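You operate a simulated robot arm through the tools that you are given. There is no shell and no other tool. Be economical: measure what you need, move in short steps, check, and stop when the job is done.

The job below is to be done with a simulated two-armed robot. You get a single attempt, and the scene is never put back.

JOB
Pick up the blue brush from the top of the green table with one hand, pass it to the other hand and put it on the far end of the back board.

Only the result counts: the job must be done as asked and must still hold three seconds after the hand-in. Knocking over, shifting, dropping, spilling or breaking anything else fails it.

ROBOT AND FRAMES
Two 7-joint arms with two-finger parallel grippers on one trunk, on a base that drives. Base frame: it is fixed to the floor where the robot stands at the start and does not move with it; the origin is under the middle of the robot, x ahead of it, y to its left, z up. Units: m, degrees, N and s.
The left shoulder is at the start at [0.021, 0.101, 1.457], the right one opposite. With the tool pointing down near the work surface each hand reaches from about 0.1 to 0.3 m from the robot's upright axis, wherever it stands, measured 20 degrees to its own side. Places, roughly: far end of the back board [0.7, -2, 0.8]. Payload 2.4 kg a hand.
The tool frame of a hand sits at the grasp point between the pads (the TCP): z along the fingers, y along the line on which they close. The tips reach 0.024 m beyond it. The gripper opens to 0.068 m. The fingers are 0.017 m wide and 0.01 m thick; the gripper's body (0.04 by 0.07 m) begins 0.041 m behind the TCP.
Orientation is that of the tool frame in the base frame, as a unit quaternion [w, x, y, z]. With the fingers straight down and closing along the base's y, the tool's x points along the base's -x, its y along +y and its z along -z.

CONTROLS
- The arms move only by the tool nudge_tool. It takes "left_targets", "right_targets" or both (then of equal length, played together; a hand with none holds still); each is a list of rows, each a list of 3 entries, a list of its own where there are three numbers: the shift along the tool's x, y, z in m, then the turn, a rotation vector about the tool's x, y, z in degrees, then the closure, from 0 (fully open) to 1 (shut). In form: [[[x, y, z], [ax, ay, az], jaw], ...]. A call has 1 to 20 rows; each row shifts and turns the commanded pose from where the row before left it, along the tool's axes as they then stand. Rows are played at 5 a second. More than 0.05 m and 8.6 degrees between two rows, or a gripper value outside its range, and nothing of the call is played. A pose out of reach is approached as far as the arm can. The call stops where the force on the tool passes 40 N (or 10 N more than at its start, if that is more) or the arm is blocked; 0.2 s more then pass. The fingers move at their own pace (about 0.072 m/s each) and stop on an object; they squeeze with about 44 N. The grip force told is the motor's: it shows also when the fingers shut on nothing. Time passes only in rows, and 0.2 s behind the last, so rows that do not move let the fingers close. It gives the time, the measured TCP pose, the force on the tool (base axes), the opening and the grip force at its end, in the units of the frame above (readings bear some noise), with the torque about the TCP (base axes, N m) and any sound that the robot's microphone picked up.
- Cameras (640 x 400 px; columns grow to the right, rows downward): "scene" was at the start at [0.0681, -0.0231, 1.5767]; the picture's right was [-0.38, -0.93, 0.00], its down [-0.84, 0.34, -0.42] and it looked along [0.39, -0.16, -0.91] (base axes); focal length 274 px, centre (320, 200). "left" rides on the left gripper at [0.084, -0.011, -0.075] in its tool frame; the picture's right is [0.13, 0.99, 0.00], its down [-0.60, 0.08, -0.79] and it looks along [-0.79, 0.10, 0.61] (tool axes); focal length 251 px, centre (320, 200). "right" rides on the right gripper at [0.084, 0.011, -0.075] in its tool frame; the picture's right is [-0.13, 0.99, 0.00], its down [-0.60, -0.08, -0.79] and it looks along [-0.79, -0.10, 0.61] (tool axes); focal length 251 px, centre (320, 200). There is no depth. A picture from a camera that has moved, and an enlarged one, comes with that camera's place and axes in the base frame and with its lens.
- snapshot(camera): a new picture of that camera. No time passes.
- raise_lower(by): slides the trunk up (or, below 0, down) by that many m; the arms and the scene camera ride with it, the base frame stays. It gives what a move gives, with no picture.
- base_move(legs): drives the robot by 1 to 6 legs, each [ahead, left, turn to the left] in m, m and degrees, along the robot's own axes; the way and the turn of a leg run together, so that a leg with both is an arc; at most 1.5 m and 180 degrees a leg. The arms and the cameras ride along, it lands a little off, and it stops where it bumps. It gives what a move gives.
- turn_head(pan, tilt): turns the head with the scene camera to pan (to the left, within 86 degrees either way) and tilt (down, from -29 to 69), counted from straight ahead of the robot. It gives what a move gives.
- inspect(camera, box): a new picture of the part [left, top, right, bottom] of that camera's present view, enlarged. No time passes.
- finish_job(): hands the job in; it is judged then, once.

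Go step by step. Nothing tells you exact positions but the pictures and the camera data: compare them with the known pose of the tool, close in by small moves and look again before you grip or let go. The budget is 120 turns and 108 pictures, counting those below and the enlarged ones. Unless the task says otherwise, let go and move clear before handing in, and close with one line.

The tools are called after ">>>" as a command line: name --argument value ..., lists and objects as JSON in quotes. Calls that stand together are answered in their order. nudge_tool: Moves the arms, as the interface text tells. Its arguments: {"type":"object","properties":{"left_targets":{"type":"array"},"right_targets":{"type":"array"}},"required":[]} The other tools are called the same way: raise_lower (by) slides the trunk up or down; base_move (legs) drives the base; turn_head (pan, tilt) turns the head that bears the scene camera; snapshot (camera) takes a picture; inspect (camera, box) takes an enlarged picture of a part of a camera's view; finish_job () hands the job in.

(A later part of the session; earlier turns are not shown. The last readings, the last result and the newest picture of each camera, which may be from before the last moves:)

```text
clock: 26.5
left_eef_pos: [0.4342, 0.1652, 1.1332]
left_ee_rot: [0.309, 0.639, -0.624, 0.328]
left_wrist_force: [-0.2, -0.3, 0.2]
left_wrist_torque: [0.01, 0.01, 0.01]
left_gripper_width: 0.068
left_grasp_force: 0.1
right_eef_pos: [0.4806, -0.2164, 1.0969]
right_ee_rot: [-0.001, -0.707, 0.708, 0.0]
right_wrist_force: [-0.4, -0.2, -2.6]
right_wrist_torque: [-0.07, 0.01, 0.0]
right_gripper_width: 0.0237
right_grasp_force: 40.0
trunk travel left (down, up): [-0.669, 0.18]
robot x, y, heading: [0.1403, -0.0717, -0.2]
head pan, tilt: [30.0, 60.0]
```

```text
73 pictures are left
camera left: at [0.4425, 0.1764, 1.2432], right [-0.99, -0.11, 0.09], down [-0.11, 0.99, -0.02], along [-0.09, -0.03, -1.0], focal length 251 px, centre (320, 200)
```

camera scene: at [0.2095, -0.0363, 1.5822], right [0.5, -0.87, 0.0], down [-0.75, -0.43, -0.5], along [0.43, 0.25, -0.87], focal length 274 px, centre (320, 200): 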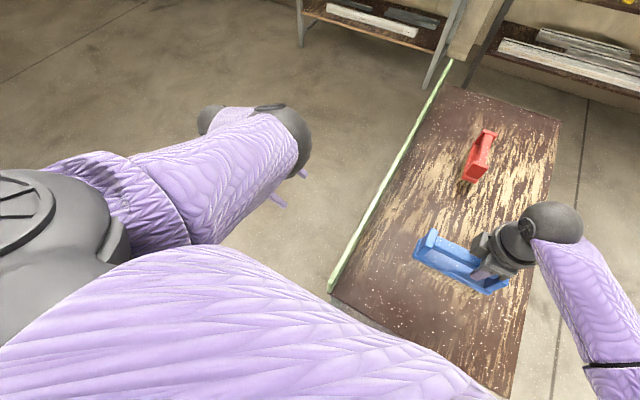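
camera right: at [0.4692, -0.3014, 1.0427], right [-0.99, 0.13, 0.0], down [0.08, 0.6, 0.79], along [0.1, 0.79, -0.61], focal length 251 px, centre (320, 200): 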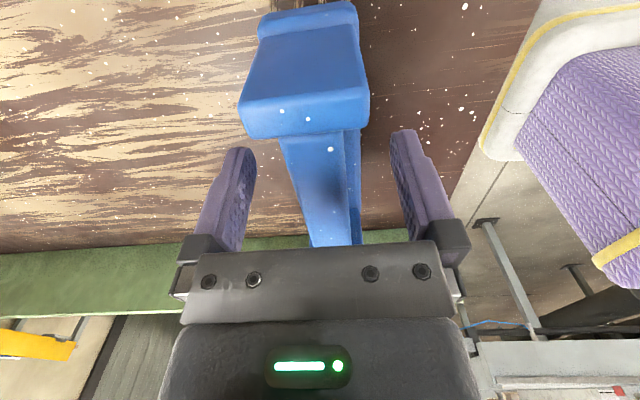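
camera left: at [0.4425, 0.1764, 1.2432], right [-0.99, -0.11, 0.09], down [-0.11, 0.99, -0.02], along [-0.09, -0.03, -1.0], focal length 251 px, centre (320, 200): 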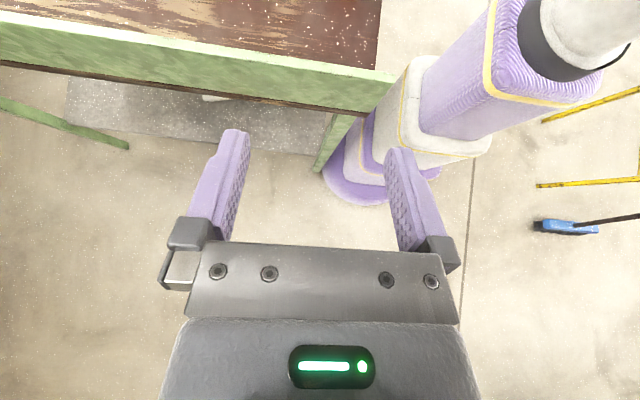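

The left arm's elbow has swung out and the hand tilts freely now. I bring the brush toward the middle with the right hand, and tilt the left further and bring it to a pre-grasp beside the brush's +y end.

>>> nudge_tool --right_targets '[[[-0.01, 0.01, 0], [0, 0, 0], 1], [[-0.02, 0.01, 0], [0, 0, 0], 1], [[-0.02, 0.01, 0], [0, 0, 0], 1], [[-0.01, 0.01, 0], [0, 0, 0], 1], [[0, 0, 0], [0, 0, 0], 1], [[0, 0, 0], [0, 0, 0], 1], [[0, 0, 0], [0, 0, 0], 1], [[0, 0, 0], [0, 0, 0], 1]]' --left_targets '[[[0, 0, 0], [0, 5.5, 0], 0], [[0, 0, 0], [0, 5.5, 0], 0], [[0, 0, 0], [0, 5.5, 0], 0], [[0, 0, 0], [0, 5.5, 0], 0], [[-0.003, 0, 0.02], [0, 0, 0], 0], [[-0.003, 0, 0.03], [0, 0, 0], 0], [[-0.003, 0, 0.03], [0, 0, 0], 0], [[-0.003, 0, 0.02], [0, 0, 0], 0]]'

>>> turn_head --pan 0 --tilt 69

>>> snapshot --camera "left"

>>> snapshot --camera "scene"

>>> snapshot --camera "right"

```text
clock: 28.3
left_eef_pos: [0.4383, 0.0704, 1.0967]
left_ee_rot: [0.421, 0.566, -0.553, 0.444]
left_wrist_force: [0.4, 0.0, 0.2]
left_wrist_torque: [-0.03, -0.01, -0.02]
left_gripper_width: 0.068
left_grasp_force: 0.0
right_eef_pos: [0.4405, -0.1568, 1.0958]
right_ee_rot: [0.002, 0.707, -0.707, 0.0]
right_wrist_force: [-0.6, 0.2, -2.1]
right_wrist_torque: [-0.06, 0.01, 0.0]
right_gripper_width: 0.0238
right_grasp_force: 39.8
trunk travel left (down, up): [-0.669, 0.18]
robot x, y, heading: [0.1387, -0.0712, -0.3]
head pan, tilt: [30.0, 60.0]
```

```text
clock: 29.2
left_eef_pos: [0.4369, 0.0722, 1.0971]
left_ee_rot: [0.42, 0.567, -0.552, 0.444]
left_wrist_force: [0.2, 0.7, -0.4]
left_wrist_torque: [0.0, -0.03, 0.01]
left_gripper_width: 0.0681
left_grasp_force: 0.1
right_eef_pos: [0.4411, -0.1572, 1.0962]
right_ee_rot: [0.001, 0.708, -0.707, 0.001]
right_wrist_force: [-0.6, 0.1, -1.8]
right_wrist_torque: [-0.06, -0.01, -0.03]
right_gripper_width: 0.0237
right_grasp_force: 39.7
trunk travel left (down, up): [-0.669, 0.18]
robot x, y, heading: [0.1408, -0.0688, -0.1]
head pan, tilt: [0.0, 68.8]
```

```text
72 pictures are left
camera left: at [0.4452, 0.1233, 1.1961], right [-0.99, -0.07, 0.11], down [-0.1, 0.92, -0.39], along [-0.08, -0.39, -0.92], focal length 251 px, centre (320, 200)
```

left: 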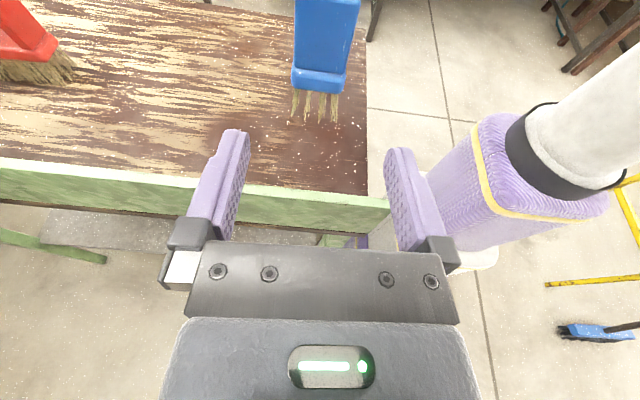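

```text
71 pictures are left
camera scene: at [0.2076, -0.07, 1.5729], right [0.0, -1.0, 0.0], down [-0.93, 0.0, -0.36], along [0.36, 0.0, -0.93], focal length 274 px, centre (320, 200)
```

scene: 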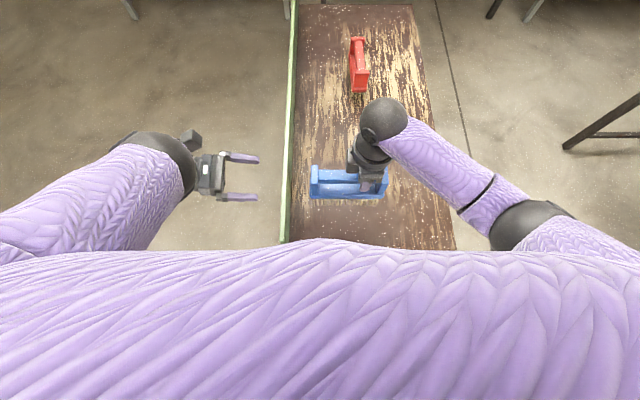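

```text
70 pictures are left
camera right: at [0.4307, -0.2402, 1.1708], right [-0.99, 0.13, 0.0], down [0.08, 0.61, 0.79], along [0.1, 0.79, -0.61], focal length 251 px, centre (320, 200)
```

right: 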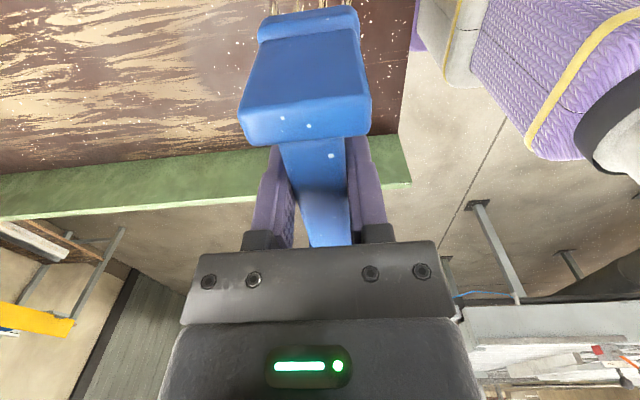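

Both hands are well placed, opposed. I zoom on the brush's end as seen by the left hand to fix the block's height.

>>> inspect --camera "left" --box '[260, 0, 400, 130]'

>>> inspect --camera "scene" --box '[240, 130, 400, 230]'

```text
3.08 times, centred on (330, 65) of left
camera zoom: at [0.4452, 0.1233, 1.1961], right [-0.99, -0.07, 0.11], down [-0.1, 0.92, -0.39], along [-0.08, -0.39, -0.92], focal length 774 px, centre (289, 615)
```

zoom: 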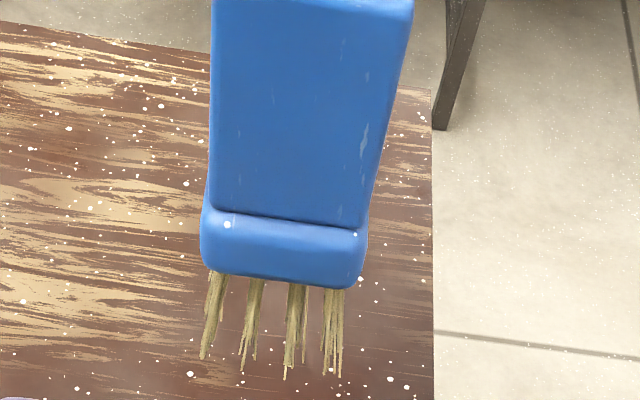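

```text
4.00 times, centred on (320, 180) of scene
camera zoom: at [0.2076, -0.07, 1.5729], right [0.0, -1.0, 0.0], down [-0.93, 0.0, -0.36], along [0.36, 0.0, -0.93], focal length 1098 px, centre (320, 280)
```

zoom: 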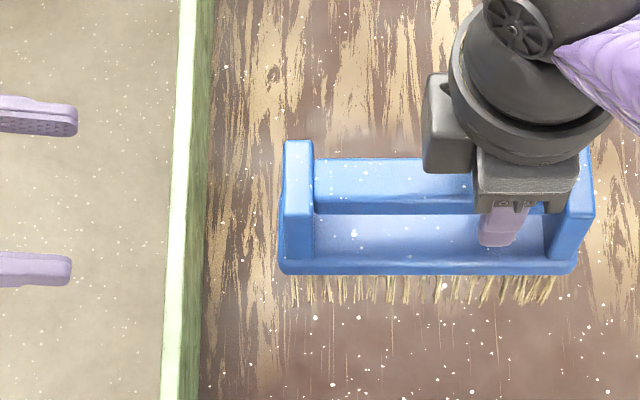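

Measured now: block spans z 1.030–1.051, end at y≈-0.050, width ≈0.044. The left hand will grip the block from that end, TCP at ≈[0.441, -0.072, 1.042]. I approach two-thirds of the way and check.

>>> nudge_tool --left_targets '[[[-0.009, -0.0032, 0.01], [-2.3, 0, 0.6], 0], [[-0.008, 0, 0.03], [0, 0, 0], 0], [[0, 0, 0.03], [0, 0, 0], 0], [[0, 0, 0.025], [0, 0, 0], 0], [[0, 0, 0], [0, 0, 0], 0]]'

>>> snapshot --camera "left"

>>> inspect --camera "scene" --box '[200, 110, 400, 235]'

```text
clock: 30.4
left_eef_pos: [0.4398, -0.0178, 1.0548]
left_ee_rot: [-0.431, -0.554, 0.564, -0.434]
left_wrist_force: [0.3, 0.1, 0.1]
left_wrist_torque: [-0.04, 0.03, -0.02]
left_gripper_width: 0.0682
left_grasp_force: 0.1
right_eef_pos: [0.441, -0.1557, 1.0958]
right_ee_rot: [-0.001, -0.706, 0.708, 0.0]
right_wrist_force: [-0.1, -0.1, -2.8]
right_wrist_torque: [-0.06, -0.01, -0.02]
right_gripper_width: 0.0236
right_grasp_force: 40.0
trunk travel left (down, up): [-0.669, 0.18]
robot x, y, heading: [0.1395, -0.0678, 0.0]
head pan, tilt: [0.0, 68.8]
```

```text
67 pictures are left
camera left: at [0.4496, 0.0337, 1.1544], right [-0.99, -0.03, 0.11], down [-0.07, 0.92, -0.39], along [-0.09, -0.39, -0.92], focal length 251 px, centre (320, 200)
```

left: 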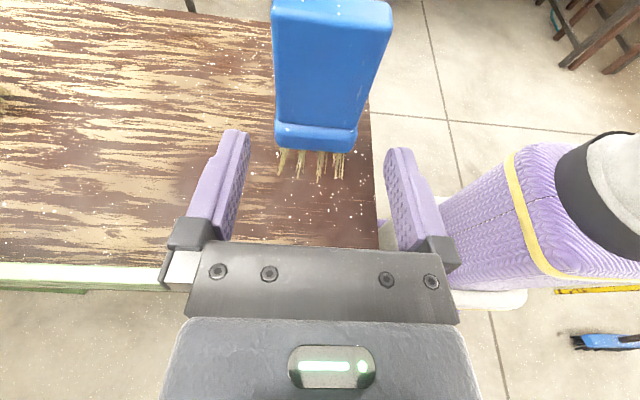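

```text
3.20 times, centred on (300, 172) of scene
camera zoom: at [0.2077, -0.0699, 1.5729], right [0.0, -1.0, 0.0], down [-0.93, 0.0, -0.36], along [0.36, 0.0, -0.93], focal length 878 px, centre (384, 288)
```

zoom: 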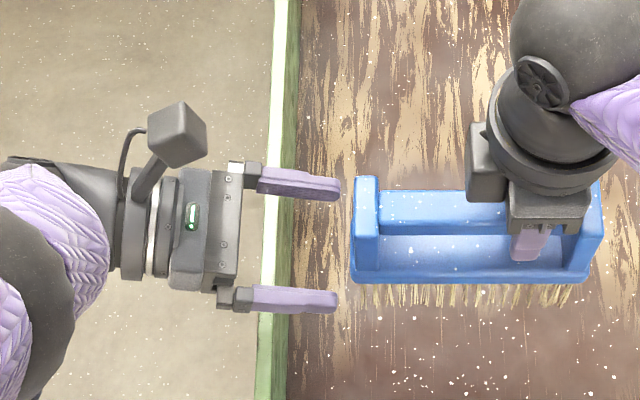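

The picture confirms the alignment (block z 1.031–1.053). Final approach, then close the left gripper while the right still holds.

>>> nudge_tool --left_targets '[[[0, 0, 0.02], [0, 0, 0], 0], [[0.001, 0, 0.02], [0, 0, 0], 0], [[0, -0.001, 0.016], [0, 0, 0], 0], [[0, 0, 0], [0, 0, 0], 0]]'

>>> snapshot --camera "left"

>>> inspect --camera "scene" --box '[200, 110, 400, 235]'

```text
clock: 31.4
left_eef_pos: [0.4379, -0.0707, 1.0455]
left_ee_rot: [-0.43, -0.555, 0.564, -0.434]
left_wrist_force: [0.4, -0.6, 0.6]
left_wrist_torque: [0.02, -0.01, -0.01]
left_gripper_width: 0.0681
left_grasp_force: 0.0
left hand out of reach, approached as far as the arm can: row 3
right_eef_pos: [0.4425, -0.1563, 1.0956]
right_ee_rot: [0.001, 0.707, -0.707, 0.001]
right_wrist_force: [0.0, 0.1, -2.2]
right_wrist_torque: [-0.1, -0.01, 0.0]
right_gripper_width: 0.0236
right_grasp_force: 40.0
trunk travel left (down, up): [-0.669, 0.18]
robot x, y, heading: [0.1415, -0.0668, 0.1]
head pan, tilt: [0.0, 68.8]
```

```text
65 pictures are left
camera left: at [0.4479, -0.0199, 1.1451], right [-0.99, -0.03, 0.11], down [-0.07, 0.92, -0.39], along [-0.09, -0.39, -0.92], focal length 251 px, centre (320, 200)
```

left: 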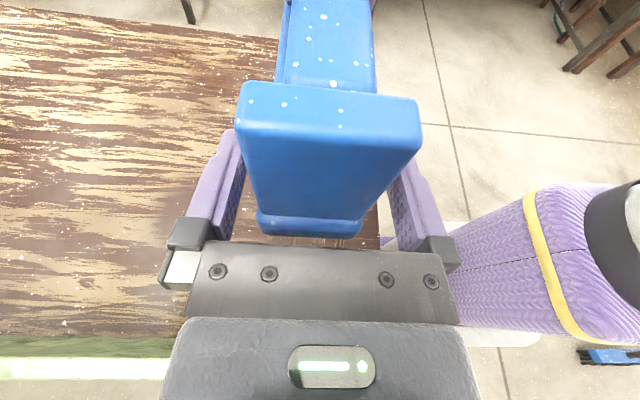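

```text
3.20 times, centred on (300, 172) of scene
camera zoom: at [0.2076, -0.0697, 1.5729], right [0.0, -1.0, 0.0], down [-0.93, 0.0, -0.36], along [0.36, 0.0, -0.93], focal length 878 px, centre (384, 288)
```

zoom: 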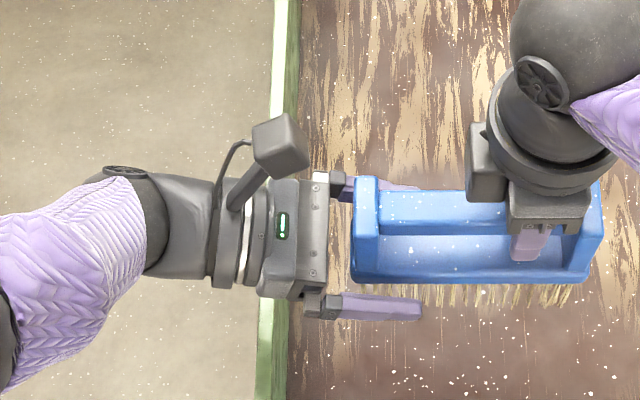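

The left hand reached its limit but the block is between the pads; I shift the brush with the right hand by a few mm to centre it, then close the left.

>>> nudge_tool --right_targets '[[[-0.002, 0.003, -0.004], [0, 0, 0], 1], [[0, 0, 0], [0, 0, 0], 1], [[0, 0, 0], [0, 0, 0], 1], [[0, 0, 0], [0, 0, 0], 1], [[0, 0, 0], [0, 0, 0], 1], [[0, 0, 0], [0, 0, 0], 1]]' --left_targets '[[[0, 0, 0], [0, 0, 0], 0], [[0, 0, 0], [0, 0, 0], 0.2], [[0, 0, 0], [0, 0, 0], 1], [[0, 0, 0], [0, 0, 0], 1], [[0, 0, 0], [0, 0, 0], 1], [[0, 0, 0], [0, 0, 0], 1]]'

>>> snapshot --camera "left"

```text
clock: 32.8
left_eef_pos: [0.4392, -0.0704, 1.0465]
left_ee_rot: [-0.43, -0.555, 0.564, -0.435]
left_wrist_force: [-1.2, -0.8, 0.1]
left_wrist_torque: [0.0, 0.15, 0.14]
left_gripper_width: 0.0457
left_grasp_force: 44.1
right_eef_pos: [0.4383, -0.1538, 1.1004]
right_ee_rot: [0.001, 0.707, -0.707, 0.0]
right_wrist_force: [0.3, 0.4, -2.3]
right_wrist_torque: [-0.01, -0.18, -0.2]
right_gripper_width: 0.0236
right_grasp_force: 39.9
trunk travel left (down, up): [-0.669, 0.18]
robot x, y, heading: [0.1407, -0.0699, 0.0]
head pan, tilt: [0.0, 68.8]
```

```text
63 pictures are left
camera left: at [0.4479, -0.0201, 1.1453], right [-0.99, -0.03, 0.11], down [-0.07, 0.92, -0.39], along [-0.09, -0.39, -0.92], focal length 251 px, centre (320, 200)
```

left: 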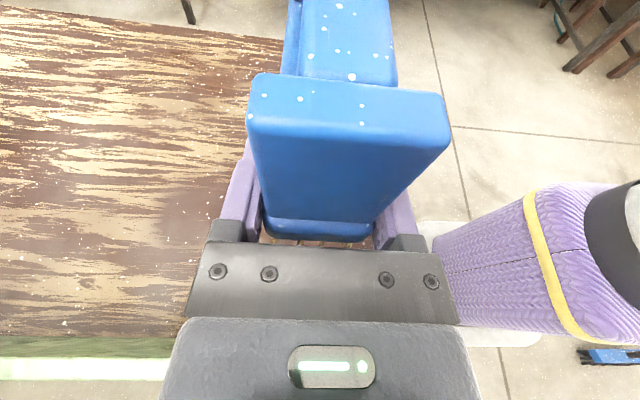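

The left holds the block (0.046 m, 44 N). Release the right and check before lifting it away.

>>> nudge_tool --right_targets '[[[0, 0, 0], [0, 0, 0], 0.7], [[0, 0, 0], [0, 0, 0], 0], [[0, 0, 0], [0, 0, 0], 0], [[0, 0, 0], [0, 0, 0], 0]]'

>>> snapshot --camera "scene"

>>> snapshot --camera "right"

```text
clock: 33.8
left_eef_pos: [0.4379, -0.0708, 1.0459]
left_ee_rot: [-0.43, -0.554, 0.565, -0.434]
left_wrist_force: [-0.3, 1.3, 0.6]
left_wrist_torque: [0.09, 0.01, 0.01]
left_gripper_width: 0.0457
left_grasp_force: 44.1
right_eef_pos: [0.4363, -0.1538, 1.1002]
right_ee_rot: [-0.001, -0.707, 0.707, -0.001]
right_wrist_force: [0.3, 0.1, 0.2]
right_wrist_torque: [-0.01, 0.0, 0.01]
right_gripper_width: 0.0679
right_grasp_force: 0.1
trunk travel left (down, up): [-0.669, 0.18]
robot x, y, heading: [0.1438, -0.0669, -0.2]
head pan, tilt: [0.0, 68.8]
```

```text
62 pictures are left
camera scene: at [0.2076, -0.0701, 1.5729], right [0.0, -1.0, 0.0], down [-0.93, 0.0, -0.36], along [0.36, 0.0, -0.93], focal length 274 px, centre (320, 200)
```

scene: 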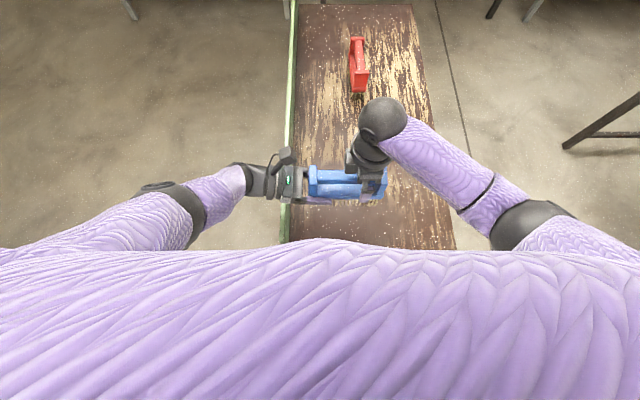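

```text
61 pictures are left
camera right: at [0.4272, -0.2378, 1.1753], right [-0.99, 0.13, 0.0], down [0.08, 0.61, 0.79], along [0.1, 0.79, -0.61], focal length 251 px, centre (320, 200)
```

right: 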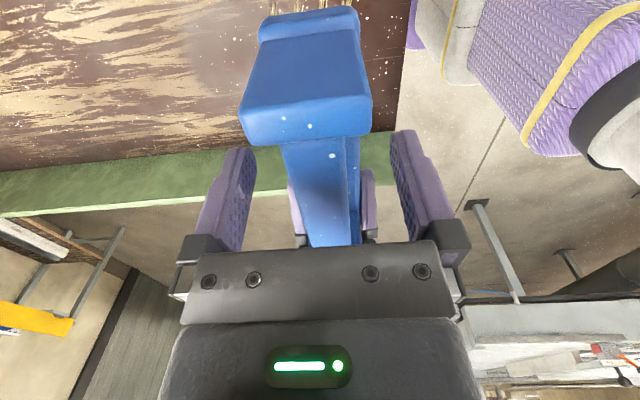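

Right is open, brush stays in the left hand. Raise the right hand straight up and check.

>>> nudge_tool --right_targets '[[[0, 0, -0.01], [0, 0, 0], 0], [[0, 0, -0.025], [0, 0, 0], 0], [[0, 0, -0.03], [0, 0, 0], 0], [[0, 0, -0.03], [0, 0, 0], 0], [[0.03, 0, 0], [0, 0, 0], 0], [[0.04, 0, 0], [0, 0, 0], 0], [[0.04, 0, 0], [0, 0, 0], 0]]'

>>> snapshot --camera "scene"

>>> snapshot --camera "left"

```text
clock: 35.4
left_eef_pos: [0.4383, -0.0723, 1.0454]
left_ee_rot: [-0.429, -0.555, 0.565, -0.434]
left_wrist_force: [0.2, -1.0, -0.2]
left_wrist_torque: [0.1, -0.01, 0.0]
left_gripper_width: 0.0457
left_grasp_force: 43.3
right_eef_pos: [0.4366, -0.2648, 1.1966]
right_ee_rot: [0.0, -0.706, 0.708, 0.0]
right_wrist_force: [0.0, 0.0, -0.3]
right_wrist_torque: [0.02, -0.01, 0.01]
right_gripper_width: 0.0681
right_grasp_force: 0.1
trunk travel left (down, up): [-0.669, 0.18]
robot x, y, heading: [0.1407, -0.0692, -0.1]
head pan, tilt: [0.0, 68.8]
```

```text
60 pictures are left
camera scene: at [0.2072, -0.071, 1.5729], right [0.0, -1.0, 0.0], down [-0.93, 0.0, -0.36], along [0.36, 0.0, -0.93], focal length 274 px, centre (320, 200)
```

scene: 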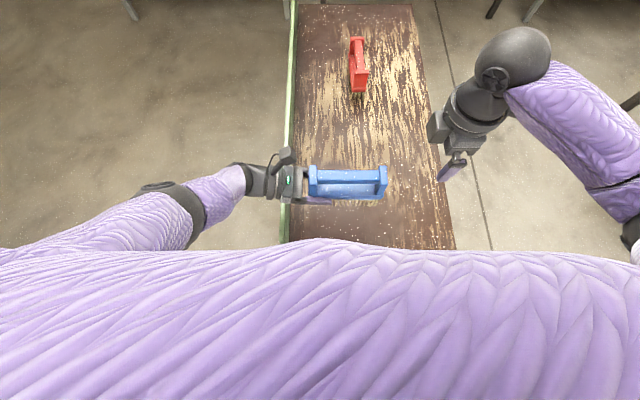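

```text
59 pictures are left
camera left: at [0.4477, -0.0207, 1.1454], right [-0.99, -0.03, 0.11], down [-0.07, 0.92, -0.38], along [-0.09, -0.39, -0.92], focal length 251 px, centre (320, 200)
```

left: 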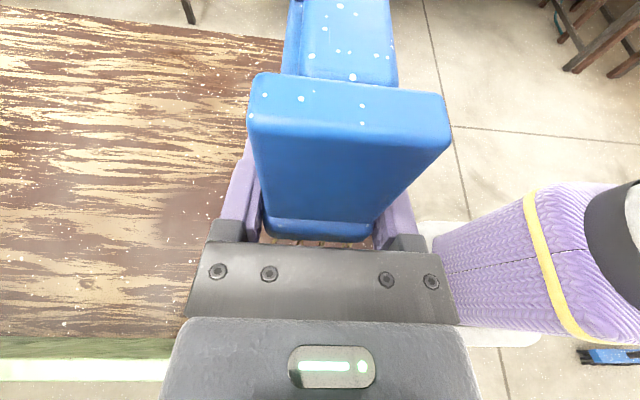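

The handover succeeded: only the left hand holds the brush. Back away from the table and turn towards the bench.

>>> base_move --legs '[[-0.2, 0, 0], [-0.15, 0, 0]]'

>>> base_move --legs '[[0, 0, -45], [0, 0, -45]]'

>>> turn_head --pan 0 --tilt 35

>>> snapshot --camera "scene"

>>> snapshot --camera "left"

```text
clock: 38.0
left_eef_pos: [0.0865, -0.0692, 1.0464]
left_ee_rot: [-0.429, -0.555, 0.565, -0.435]
left_wrist_force: [0.1, 0.0, -0.6]
left_wrist_torque: [0.12, 0.0, 0.02]
left_gripper_width: 0.0459
left_grasp_force: 43.8
right_eef_pos: [0.086, -0.2632, 1.195]
right_ee_rot: [0.0, -0.706, 0.708, -0.001]
right_wrist_force: [0.1, -0.7, 0.7]
right_wrist_torque: [0.01, 0.01, -0.01]
right_gripper_width: 0.0679
right_grasp_force: 0.1
trunk travel left (down, up): [-0.669, 0.18]
robot x, y, heading: [-0.2112, -0.0666, -0.1]
head pan, tilt: [0.0, 68.8]
```

```text
clock: 42.5
left_eef_pos: [-0.2043, -0.3683, 1.0464]
left_ee_rot: [-0.611, -0.004, 0.792, -0.012]
left_wrist_force: [-0.4, 1.0, -0.1]
left_wrist_torque: [-0.01, -0.12, 0.0]
left_gripper_width: 0.0458
left_grasp_force: 43.8
right_eef_pos: [-0.3952, -0.3721, 1.1955]
right_ee_rot: [-0.001, -0.014, 1.0, 0.0]
right_wrist_force: [-0.7, -0.2, 0.9]
right_wrist_torque: [0.0, 0.0, 0.01]
right_gripper_width: 0.068
right_grasp_force: 0.0
trunk travel left (down, up): [-0.669, 0.18]
robot x, y, heading: [-0.2124, -0.0696, -88.3]
head pan, tilt: [0.0, 68.8]
```

```text
clock: 43.4
left_eef_pos: [-0.203, -0.368, 1.0465]
left_ee_rot: [-0.611, -0.003, 0.791, -0.01]
left_wrist_force: [-0.9, -0.7, -0.7]
left_wrist_torque: [-0.01, -0.11, 0.01]
left_gripper_width: 0.0457
left_grasp_force: 44.3
right_eef_pos: [-0.396, -0.3727, 1.1958]
right_ee_rot: [0.0, -0.013, 1.0, 0.0]
right_wrist_force: [0.2, -0.1, -0.5]
right_wrist_torque: [0.02, -0.03, -0.04]
right_gripper_width: 0.0681
right_grasp_force: 0.0
trunk travel left (down, up): [-0.669, 0.18]
robot x, y, heading: [-0.2121, -0.0677, -88.7]
head pan, tilt: [0.0, 35.0]
```

```text
58 pictures are left
camera scene: at [-0.2074, -0.1692, 1.6165], right [-1.0, -0.03, 0.0], down [-0.01, 0.57, -0.82], along [0.02, -0.82, -0.57], focal length 274 px, centre (320, 200)
```

scene: 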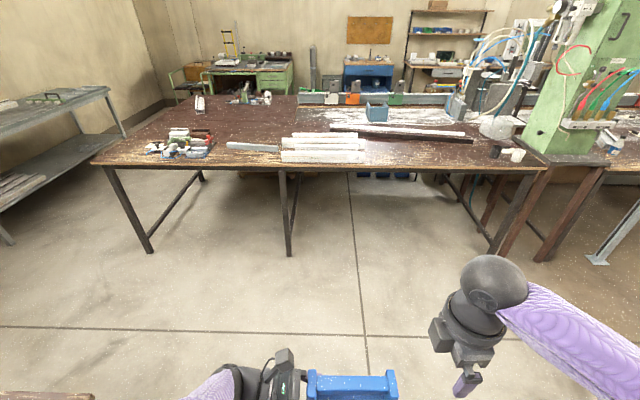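

```text
57 pictures are left
camera left: at [-0.1518, -0.3768, 1.1452], right [-0.05, 0.99, 0.11], down [0.92, 0.09, -0.38], along [-0.39, 0.08, -0.92], focal length 251 px, centre (320, 200)
```

left: 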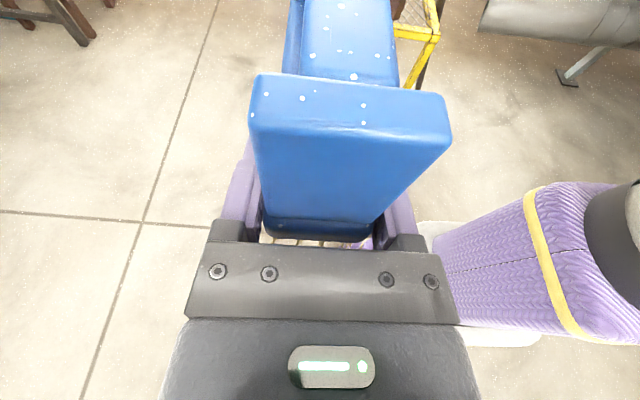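

The way to the bench is clear. The spot [0.7, -2] is in the left part of the bench, near the clutter; I drive there, staying about 0.7 m off the edge first.

>>> base_move --legs '[[0.9, 0, -1.3], [0, 0.45, 0], [0, 0.45, 0]]'

>>> turn_head --pan 0 --tilt 45

>>> snapshot --camera "scene"

```text
clock: 52.8
left_eef_pos: [0.7074, -1.2648, 1.0455]
left_ee_rot: [-0.612, 0.005, 0.791, -0.005]
left_wrist_force: [0.3, 0.5, -0.6]
left_wrist_torque: [0.01, -0.09, 0.01]
left_gripper_width: 0.0457
left_grasp_force: 44.0
right_eef_pos: [0.5149, -1.2665, 1.1959]
right_ee_rot: [-0.001, -0.003, 1.0, 0.0]
right_wrist_force: [0.3, -0.6, -0.4]
right_wrist_torque: [0.03, 0.01, -0.02]
right_gripper_width: 0.0681
right_grasp_force: 0.0
trunk travel left (down, up): [-0.669, 0.18]
robot x, y, heading: [0.7084, -0.9676, -89.7]
head pan, tilt: [0.0, 35.0]
```

```text
clock: 53.5
left_eef_pos: [0.7062, -1.2656, 1.0467]
left_ee_rot: [-0.611, 0.003, 0.791, -0.006]
left_wrist_force: [1.0, -1.1, -0.1]
left_wrist_torque: [0.01, -0.12, -0.01]
left_gripper_width: 0.0455
left_grasp_force: 44.1
right_eef_pos: [0.5134, -1.2655, 1.1957]
right_ee_rot: [-0.001, -0.003, 1.0, -0.001]
right_wrist_force: [0.0, 0.0, 0.3]
right_wrist_torque: [0.0, 0.05, -0.02]
right_gripper_width: 0.068
right_grasp_force: 0.0
trunk travel left (down, up): [-0.669, 0.18]
robot x, y, heading: [0.7066, -0.9696, -89.9]
head pan, tilt: [0.0, 45.0]
```

```text
56 pictures are left
camera scene: at [0.7064, -1.0599, 1.6018], right [-1.0, -0.01, 0.0], down [0.0, 0.71, -0.71], along [0.0, -0.71, -0.71], focal length 274 px, centre (320, 200)
```

scene: 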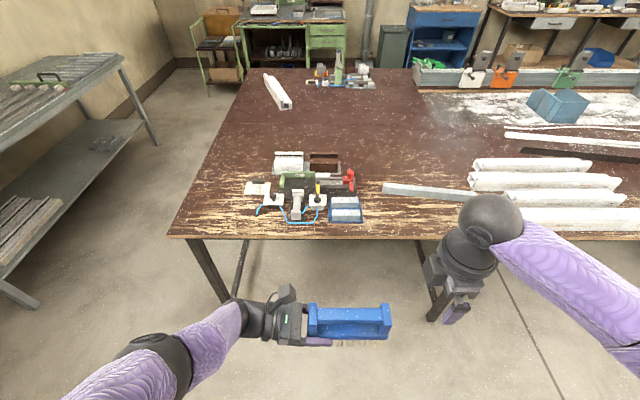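

The bench (top z≈0.81, front edge y≈-1.66, left end x≈1.25) is free at its far left end, x≈1.02–1.25 beside the clutter; the hand can come in over the end. I strafe so the brush lines up with that free area.

>>> base_move --legs '[[0, 0.43, 0]]'

>>> base_move --legs '[[0.2, 0, 0]]'

>>> turn_head --pan 0 --tilt 60

>>> snapshot --camera "scene"

>>> snapshot --camera "right"

>>> snapshot --camera "left"

```text
clock: 56.2
left_eef_pos: [1.136, -1.2631, 1.0455]
left_ee_rot: [-0.611, 0.005, 0.792, -0.004]
left_wrist_force: [1.6, 0.1, 0.3]
left_wrist_torque: [0.0, -0.14, -0.01]
left_gripper_width: 0.0453
left_grasp_force: 44.3
right_eef_pos: [0.9446, -1.2644, 1.1956]
right_ee_rot: [0.0, -0.002, 1.0, 0.0]
right_wrist_force: [0.7, 0.0, 0.0]
right_wrist_torque: [0.01, 0.03, -0.03]
right_gripper_width: 0.0679
right_grasp_force: 0.0
trunk travel left (down, up): [-0.669, 0.18]
robot x, y, heading: [1.1351, -0.9651, -90.0]
head pan, tilt: [0.0, 45.0]
```

```text
clock: 57.8
left_eef_pos: [1.1369, -1.4676, 1.0454]
left_ee_rot: [-0.611, 0.006, 0.791, -0.003]
left_wrist_force: [-0.1, 0.1, -0.1]
left_wrist_torque: [0.03, -0.09, 0.0]
left_gripper_width: 0.0455
left_grasp_force: 44.5
right_eef_pos: [0.9436, -1.4681, 1.1951]
right_ee_rot: [-0.001, -0.001, 1.0, -0.001]
right_wrist_force: [0.0, -0.5, 0.1]
right_wrist_torque: [0.0, 0.02, -0.01]
right_gripper_width: 0.0681
right_grasp_force: 0.2
trunk travel left (down, up): [-0.669, 0.18]
robot x, y, heading: [1.1351, -1.1681, -89.9]
head pan, tilt: [0.0, 45.0]
```

```text
clock: 58.6
left_eef_pos: [1.137, -1.4655, 1.0455]
left_ee_rot: [-0.611, 0.006, 0.792, -0.004]
left_wrist_force: [-0.3, -0.1, -0.3]
left_wrist_torque: [-0.02, -0.1, 0.0]
left_gripper_width: 0.0457
left_grasp_force: 43.8
right_eef_pos: [0.9437, -1.466, 1.1945]
right_ee_rot: [-0.002, -0.002, 1.0, 0.0]
right_wrist_force: [-0.2, -1.0, 0.6]
right_wrist_torque: [-0.01, 0.02, 0.01]
right_gripper_width: 0.0679
right_grasp_force: 0.1
trunk travel left (down, up): [-0.669, 0.18]
robot x, y, heading: [1.1362, -1.1675, -89.6]
head pan, tilt: [0.0, 60.0]
```

```text
55 pictures are left
camera scene: at [1.1371, -1.2467, 1.5823], right [-1.0, 0.0, 0.0], down [0.0, 0.87, -0.5], along [0.0, -0.5, -0.87], focal length 274 px, centre (320, 200)
```

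scene: 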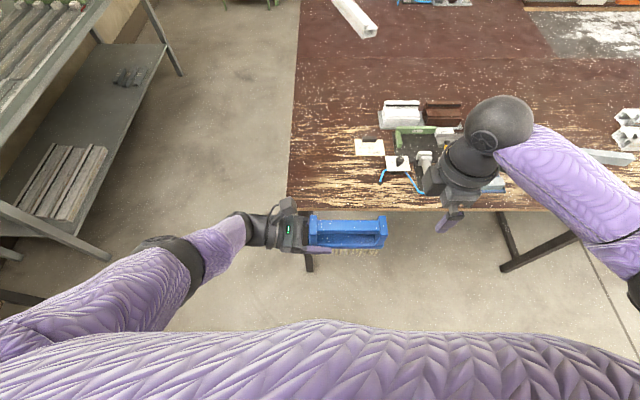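

```text
54 pictures are left
camera right: at [0.8603, -1.4564, 1.2701], right [0.13, 0.99, 0.0], down [0.61, -0.08, 0.79], along [0.79, -0.1, -0.61], focal length 251 px, centre (320, 200)
```

right: 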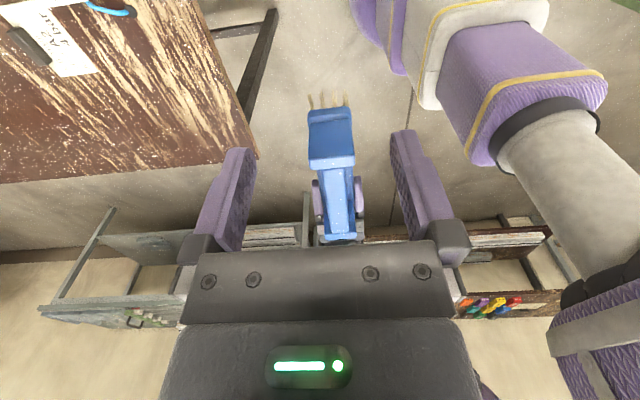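

```text
53 pictures are left
camera left: at [1.1879, -1.4767, 1.1451], right [-0.03, 0.99, 0.11], down [0.92, 0.07, -0.38], along [-0.39, 0.09, -0.92], focal length 251 px, centre (320, 200)
```

left: 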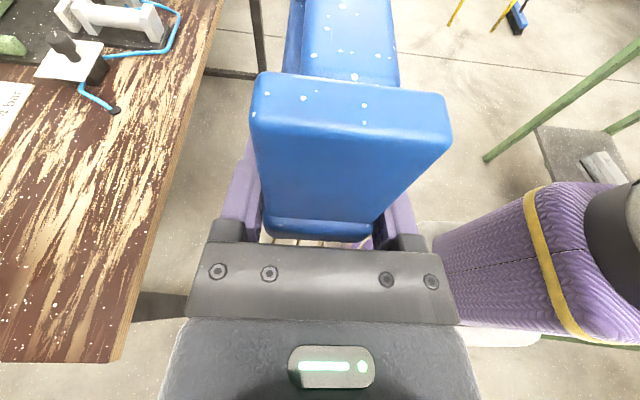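

Corner of the bench is at [1.245, -1.657], z≈0.81; the area x≥0.95 there is free. I drive ahead so the brush is about 0.08 m inside the edge, keeping my column ~0.2 m off it.

>>> base_move --legs '[[0.2, 0, 0]]'

>>> base_move --legs '[[0.07, -0.01, 0]]'

>>> snapshot --camera "scene"

>>> snapshot --camera "left"

>>> snapshot --camera "right"

```text
clock: 60.2
left_eef_pos: [1.1362, -1.6666, 1.045]
left_ee_rot: [-0.611, 0.005, 0.792, -0.004]
left_wrist_force: [0.2, 0.3, -0.1]
left_wrist_torque: [-0.01, -0.1, -0.07]
left_gripper_width: 0.0456
left_grasp_force: 43.8
right_eef_pos: [0.9431, -1.6677, 1.1949]
right_ee_rot: [-0.001, -0.001, 1.0, 0.0]
right_wrist_force: [0.4, 0.7, -0.5]
right_wrist_torque: [-0.03, -0.01, 0.0]
right_gripper_width: 0.068
right_grasp_force: 0.1
trunk travel left (down, up): [-0.669, 0.18]
robot x, y, heading: [1.1382, -1.3687, -89.7]
head pan, tilt: [0.0, 60.0]
```

```text
clock: 61.2
left_eef_pos: [1.1267, -1.7385, 1.0451]
left_ee_rot: [-0.611, 0.005, 0.792, -0.003]
left_wrist_force: [-0.3, -0.2, -0.7]
left_wrist_torque: [-0.02, -0.12, -0.01]
left_gripper_width: 0.0457
left_grasp_force: 43.8
right_eef_pos: [0.9337, -1.7366, 1.195]
right_ee_rot: [-0.001, 0.0, 1.0, 0.0]
right_wrist_force: [-0.9, 0.7, 0.1]
right_wrist_torque: [0.04, 0.01, -0.03]
right_gripper_width: 0.0678
right_grasp_force: 0.0
trunk travel left (down, up): [-0.669, 0.18]
robot x, y, heading: [1.1261, -1.4385, -90.1]
head pan, tilt: [0.0, 60.0]
```

```text
52 pictures are left
camera scene: at [1.1275, -1.5185, 1.5822], right [-1.0, 0.0, 0.0], down [0.0, 0.87, -0.5], along [0.0, -0.5, -0.87], focal length 274 px, centre (320, 200)
```

scene: 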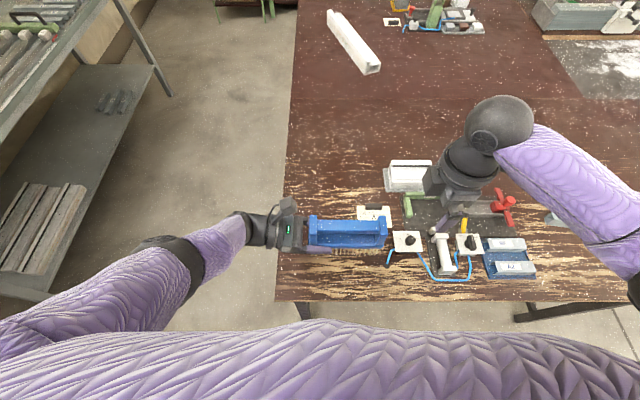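

```text
51 pictures are left
camera left: at [1.1778, -1.7482, 1.1448], right [-0.03, 0.99, 0.11], down [0.92, 0.07, -0.38], along [-0.39, 0.09, -0.92], focal length 251 px, centre (320, 200)
```

left: 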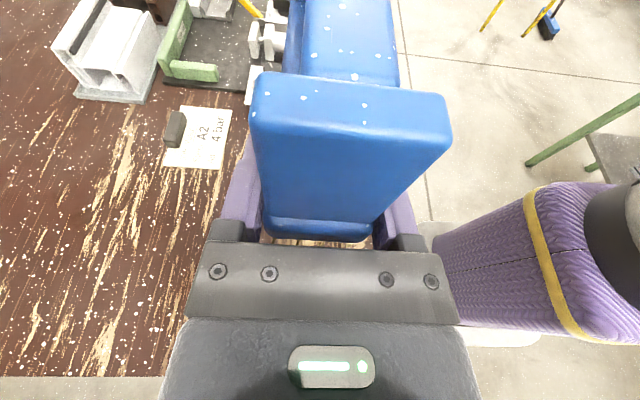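

```text
50 pictures are left
camera right: at [0.8503, -1.7273, 1.2698], right [0.13, 0.99, 0.0], down [0.61, -0.08, 0.79], along [0.79, -0.1, -0.61], focal length 251 px, centre (320, 200)
```

right: 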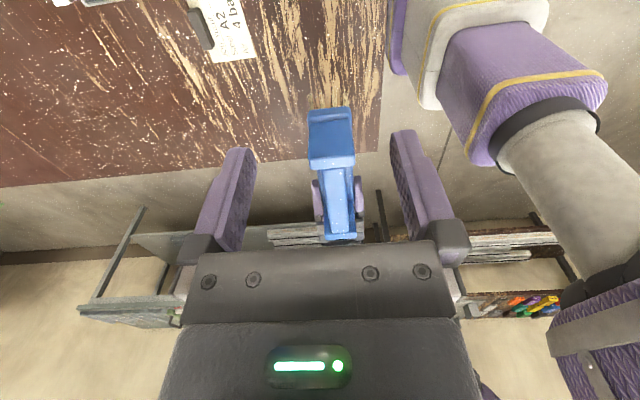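

The brush hovers over the free end, centre ≈[1.074, -1.739], with ≈0.07 m to the nearest part. I lower the trunk by 0.12 m and look.

>>> raise_lower --by -0.12

>>> snapshot --camera "right"

>>> snapshot --camera "scene"

>>> snapshot --camera "left"

```text
clock: 62.7
left_eef_pos: [1.1271, -1.7375, 0.9244]
left_ee_rot: [-0.612, 0.007, 0.791, -0.003]
left_wrist_force: [0.5, 0.6, -0.9]
left_wrist_torque: [-0.01, -0.14, -0.02]
left_gripper_width: 0.0457
left_grasp_force: 44.0
right_eef_pos: [0.935, -1.736, 1.0745]
right_ee_rot: [-0.001, -0.001, 1.0, 0.001]
right_wrist_force: [-0.5, -0.3, 0.3]
right_wrist_torque: [-0.01, -0.02, 0.02]
right_gripper_width: 0.068
right_grasp_force: 0.1
trunk travel left (down, up): [-0.549, 0.3]
robot x, y, heading: [1.1277, -1.4404, -89.8]
head pan, tilt: [0.0, 60.0]
```

```text
49 pictures are left
camera right: at [0.8505, -1.726, 1.1502], right [0.13, 0.99, 0.0], down [0.61, -0.08, 0.79], along [0.79, -0.1, -0.61], focal length 251 px, centre (320, 200)
```

right: 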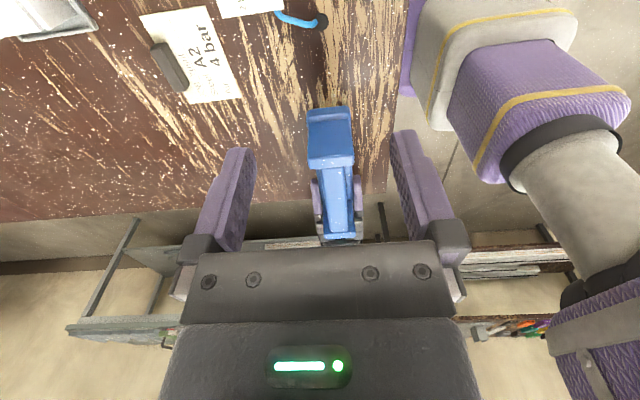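

```text
48 pictures are left
camera scene: at [1.1278, -1.5217, 1.4622], right [-1.0, 0.0, 0.0], down [0.0, 0.87, -0.5], along [0.0, -0.5, -0.87], focal length 274 px, centre (320, 200)
```

scene: 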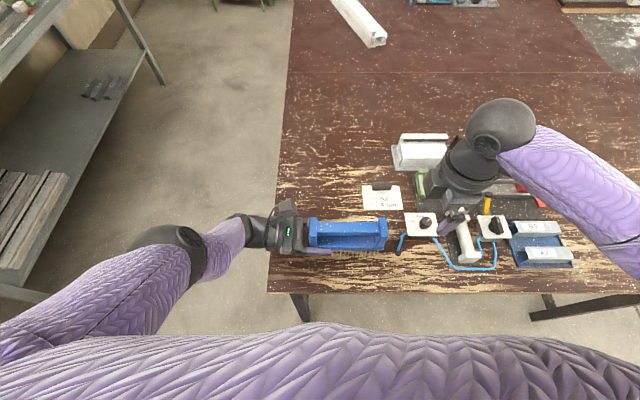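

```text
47 pictures are left
camera left: at [1.1782, -1.748, 1.0239], right [-0.03, 0.99, 0.11], down [0.92, 0.07, -0.39], along [-0.39, 0.09, -0.92], focal length 251 px, centre (320, 200)
```

left: 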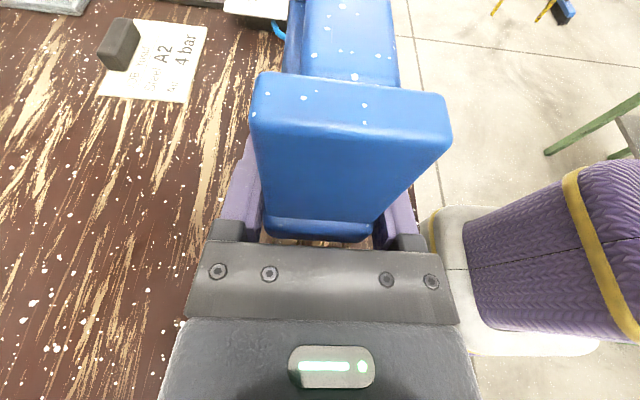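

Clear all round; about 0.07 m remains. Lower 0.045 m further and check the gap.

>>> raise_lower --by -0.045

>>> inspect --camera "right" --box '[220, 0, 460, 240]'

>>> inspect --camera "scene" --box '[220, 180, 440, 310]'

```text
clock: 63.4
left_eef_pos: [1.1269, -1.7387, 0.8895]
left_ee_rot: [-0.619, 0.007, 0.786, -0.002]
left_wrist_force: [2.6, 1.8, 14.8]
left_wrist_torque: [0.45, -0.65, 0.02]
left_gripper_width: 0.0456
left_grasp_force: 44.2
right_eef_pos: [0.9345, -1.7366, 1.0369]
right_ee_rot: [-0.001, -0.001, 1.0, 0.0]
right_wrist_force: [-0.1, -0.6, 0.6]
right_wrist_torque: [0.02, -0.01, -0.02]
right_gripper_width: 0.0679
right_grasp_force: 0.1
trunk travel left (down, up): [-0.512, 0.338]
robot x, y, heading: [1.1282, -1.4401, -89.8]
head pan, tilt: [0.0, 60.0]
stopped: the force on the tool passed its limit at 44 N (the readings are from after the stop); the commanded pose is now the measured one
```

```text
1.67 times, centred on (340, 120) of right
camera zoom: at [0.8512, -1.7256, 1.1122], right [0.13, 0.99, 0.0], down [0.6, -0.08, 0.79], along [0.79, -0.1, -0.61], focal length 419 px, centre (287, 333)
```

zoom: 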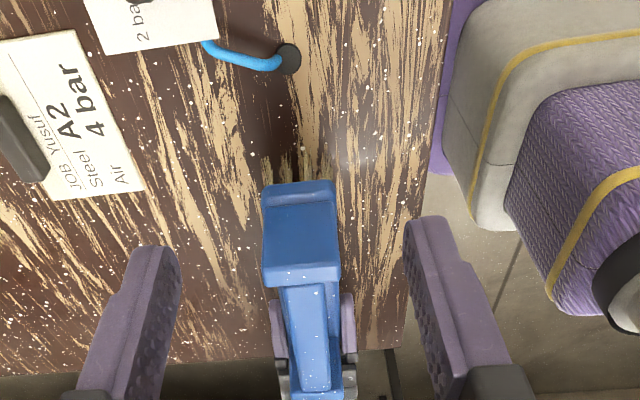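

```text
2.91 times, centred on (330, 245) of scene
camera zoom: at [1.1283, -1.5235, 1.4242], right [-1.0, 0.0, 0.0], down [0.0, 0.87, -0.5], along [0.0, -0.5, -0.87], focal length 799 px, centre (291, 69)
```

zoom: 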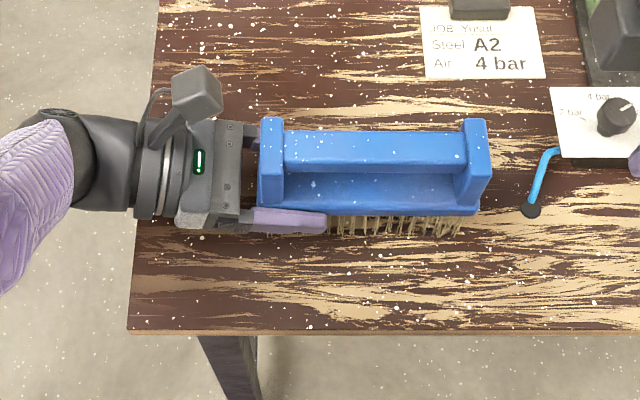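

Contact came at TCP z≈0.890: the bench top works out to z≈0.843 from the A2 card, so the bristles are at or just above it. I relax the press a little and read the force.

>>> raise_lower --by 0.003

>>> inspect --camera "right" --box '[280, 90, 400, 250]'

>>> inspect --camera "scene" --box '[290, 215, 400, 280]'

```text
clock: 63.9
left_eef_pos: [1.1254, -1.7384, 0.8908]
left_ee_rot: [-0.617, 0.008, 0.787, -0.001]
left_wrist_force: [-0.5, 0.4, 0.8]
left_wrist_torque: [0.0, -0.12, 0.03]
left_gripper_width: 0.0457
left_grasp_force: 44.1
right_eef_pos: [0.9343, -1.736, 1.0398]
right_ee_rot: [-0.001, -0.001, 1.0, 0.0]
right_wrist_force: [-0.8, -0.2, 0.3]
right_wrist_torque: [0.04, 0.0, 0.0]
right_gripper_width: 0.068
right_grasp_force: 0.0
trunk travel left (down, up): [-0.515, 0.335]
robot x, y, heading: [1.1278, -1.4384, -89.8]
head pan, tilt: [0.0, 60.0]
```

```text
2.50 times, centred on (340, 170) of right
camera zoom: at [0.8506, -1.7262, 1.1149], right [0.13, 0.99, 0.0], down [0.6, -0.08, 0.79], along [0.79, -0.1, -0.61], focal length 629 px, centre (270, 275)
```

zoom: 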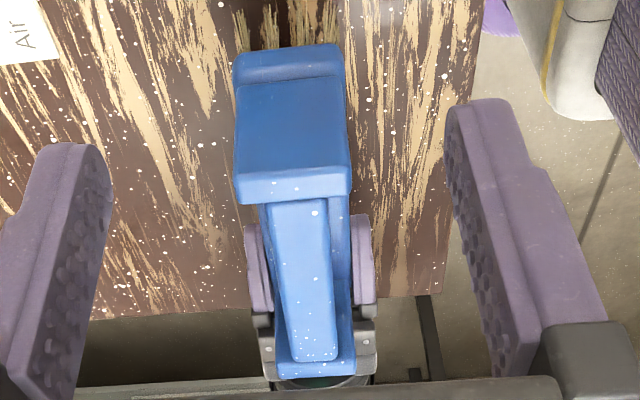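

```text
5.82 times, centred on (345, 248) of scene
camera zoom: at [1.1278, -1.5243, 1.4273], right [-1.0, 0.0, 0.0], down [0.0, 0.87, -0.5], along [0.0, -0.5, -0.87], focal length 1597 px, centre (174, -76)
```

zoom: 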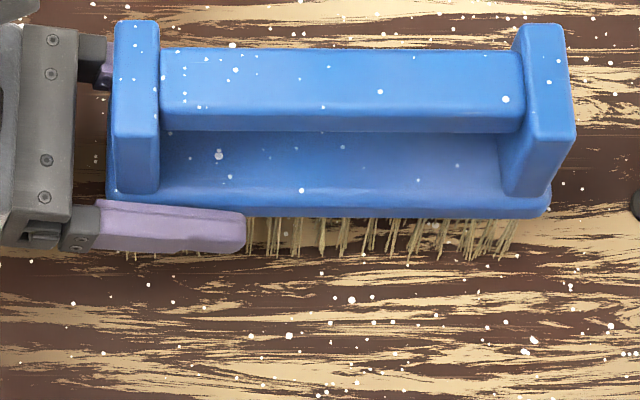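

The weight is still carried by the hand and the gap is only millimetres. I lower 2 mm again and open the left gripper.

>>> raise_lower --by -0.002

>>> nudge_tool --left_targets '[[[0, 0, 0], [0, 0, 0], 0.3], [[0, 0, 0], [0, 0, 0], 0.15], [[0, 0, 0], [0, 0, 0], 0], [[0, 0, 0], [0, 0, 0], 0], [[0, 0, 0], [0, 0, 0], 0]]'

>>> inspect --camera "scene" --box '[220, 180, 440, 310]'

>>> snapshot --camera "left"

```text
clock: 64.4
left_eef_pos: [1.1264, -1.739, 0.8897]
left_ee_rot: [-0.617, 0.007, 0.787, -0.002]
left_wrist_force: [0.3, -0.9, -0.6]
left_wrist_torque: [0.03, -0.1, 0.03]
left_gripper_width: 0.0455
left_grasp_force: 44.2
right_eef_pos: [0.9346, -1.7368, 1.0384]
right_ee_rot: [0.0, -0.001, 1.0, 0.001]
right_wrist_force: [0.0, 0.2, -0.2]
right_wrist_torque: [-0.01, -0.01, 0.0]
right_gripper_width: 0.0681
right_grasp_force: 0.0
trunk travel left (down, up): [-0.513, 0.337]
robot x, y, heading: [1.1273, -1.4348, -89.8]
head pan, tilt: [0.0, 60.0]
```

```text
clock: 65.6
left_eef_pos: [1.1261, -1.7391, 0.8894]
left_ee_rot: [-0.617, 0.007, 0.787, -0.002]
left_wrist_force: [0.7, 0.9, 0.2]
left_wrist_torque: [0.0, 0.0, 0.02]
left_gripper_width: 0.0682
left_grasp_force: 0.2
right_eef_pos: [0.9343, -1.7366, 1.037]
right_ee_rot: [-0.001, -0.001, 1.0, 0.0]
right_wrist_force: [-1.4, -0.6, -0.2]
right_wrist_torque: [-0.03, 0.01, -0.02]
right_gripper_width: 0.0681
right_grasp_force: 0.1
trunk travel left (down, up): [-0.513, 0.337]
robot x, y, heading: [1.1228, -1.4412, -90.0]
head pan, tilt: [0.0, 60.0]
```

```text
2.91 times, centred on (330, 245) of scene
camera zoom: at [1.1278, -1.5243, 1.4254], right [-1.0, 0.0, 0.0], down [0.0, 0.87, -0.5], along [0.0, -0.5, -0.87], focal length 799 px, centre (291, 69)
```

zoom: 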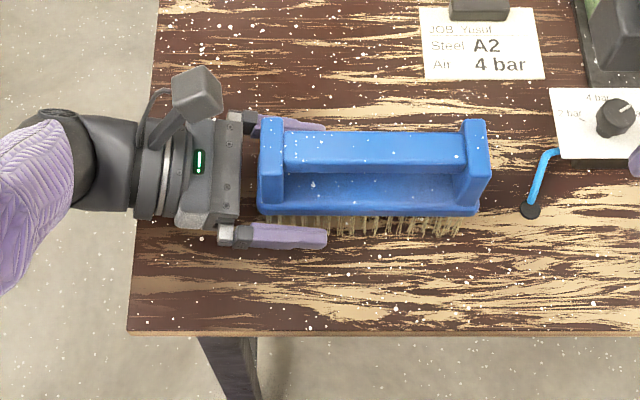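

```text
41 pictures are left
camera left: at [1.1786, -1.7497, 0.9881], right [-0.02, 0.99, 0.11], down [0.92, 0.07, -0.4], along [-0.4, 0.1, -0.91], focal length 251 px, centre (320, 200)
```

left: 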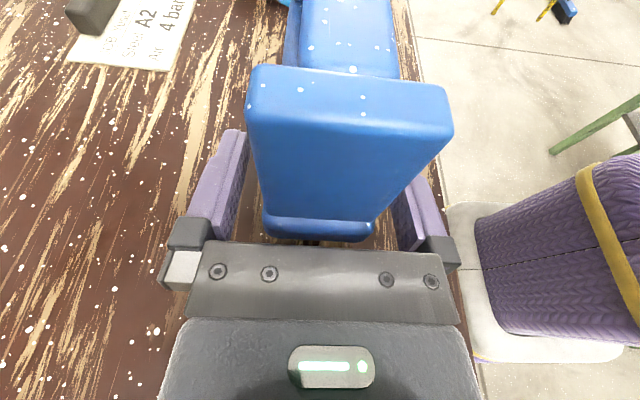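

The brush stands upright on the bench. I withdraw the left hand backwards along its fingers.

>>> nudge_tool --left_targets '[[[0, 0, -0.015], [0, 0, 0], 0], [[0, 0, -0.02], [0, 0, 0], 0], [[0, 0, -0.025], [0, 0, 0], 0], [[0, 0, -0.025], [0, 0, 0], 0]]'

>>> snapshot --camera "scene"

```text
clock: 66.6
left_eef_pos: [1.2108, -1.7448, 0.904]
left_ee_rot: [-0.617, 0.006, 0.787, -0.002]
left_wrist_force: [-0.2, -0.6, 0.1]
left_wrist_torque: [0.0, 0.01, -0.03]
left_gripper_width: 0.0683
left_grasp_force: 0.1
left hand out of reach, approached as far as the arm can: row 2, 4
right_eef_pos: [0.9351, -1.7369, 1.0381]
right_ee_rot: [-0.001, -0.001, 1.0, 0.0]
right_wrist_force: [0.1, -0.2, 0.1]
right_wrist_torque: [0.03, -0.01, -0.01]
right_gripper_width: 0.0681
right_grasp_force: 0.2
trunk travel left (down, up): [-0.513, 0.337]
robot x, y, heading: [1.127, -1.4416, -90.2]
head pan, tilt: [0.0, 60.0]
```

```text
40 pictures are left
camera scene: at [1.1281, -1.5243, 1.4254], right [-1.0, 0.0, 0.0], down [0.0, 0.87, -0.5], along [0.0, -0.5, -0.87], focal length 274 px, centre (320, 200)
```

scene: 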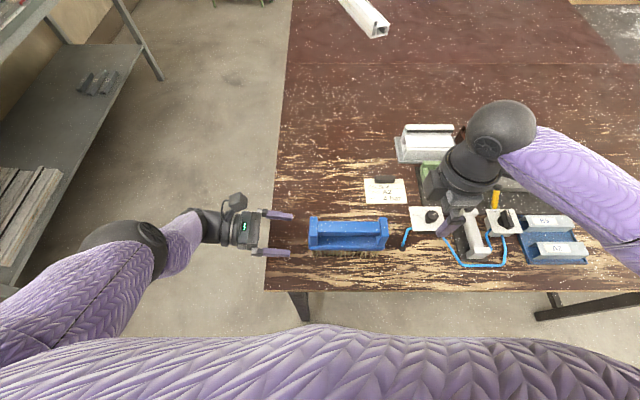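

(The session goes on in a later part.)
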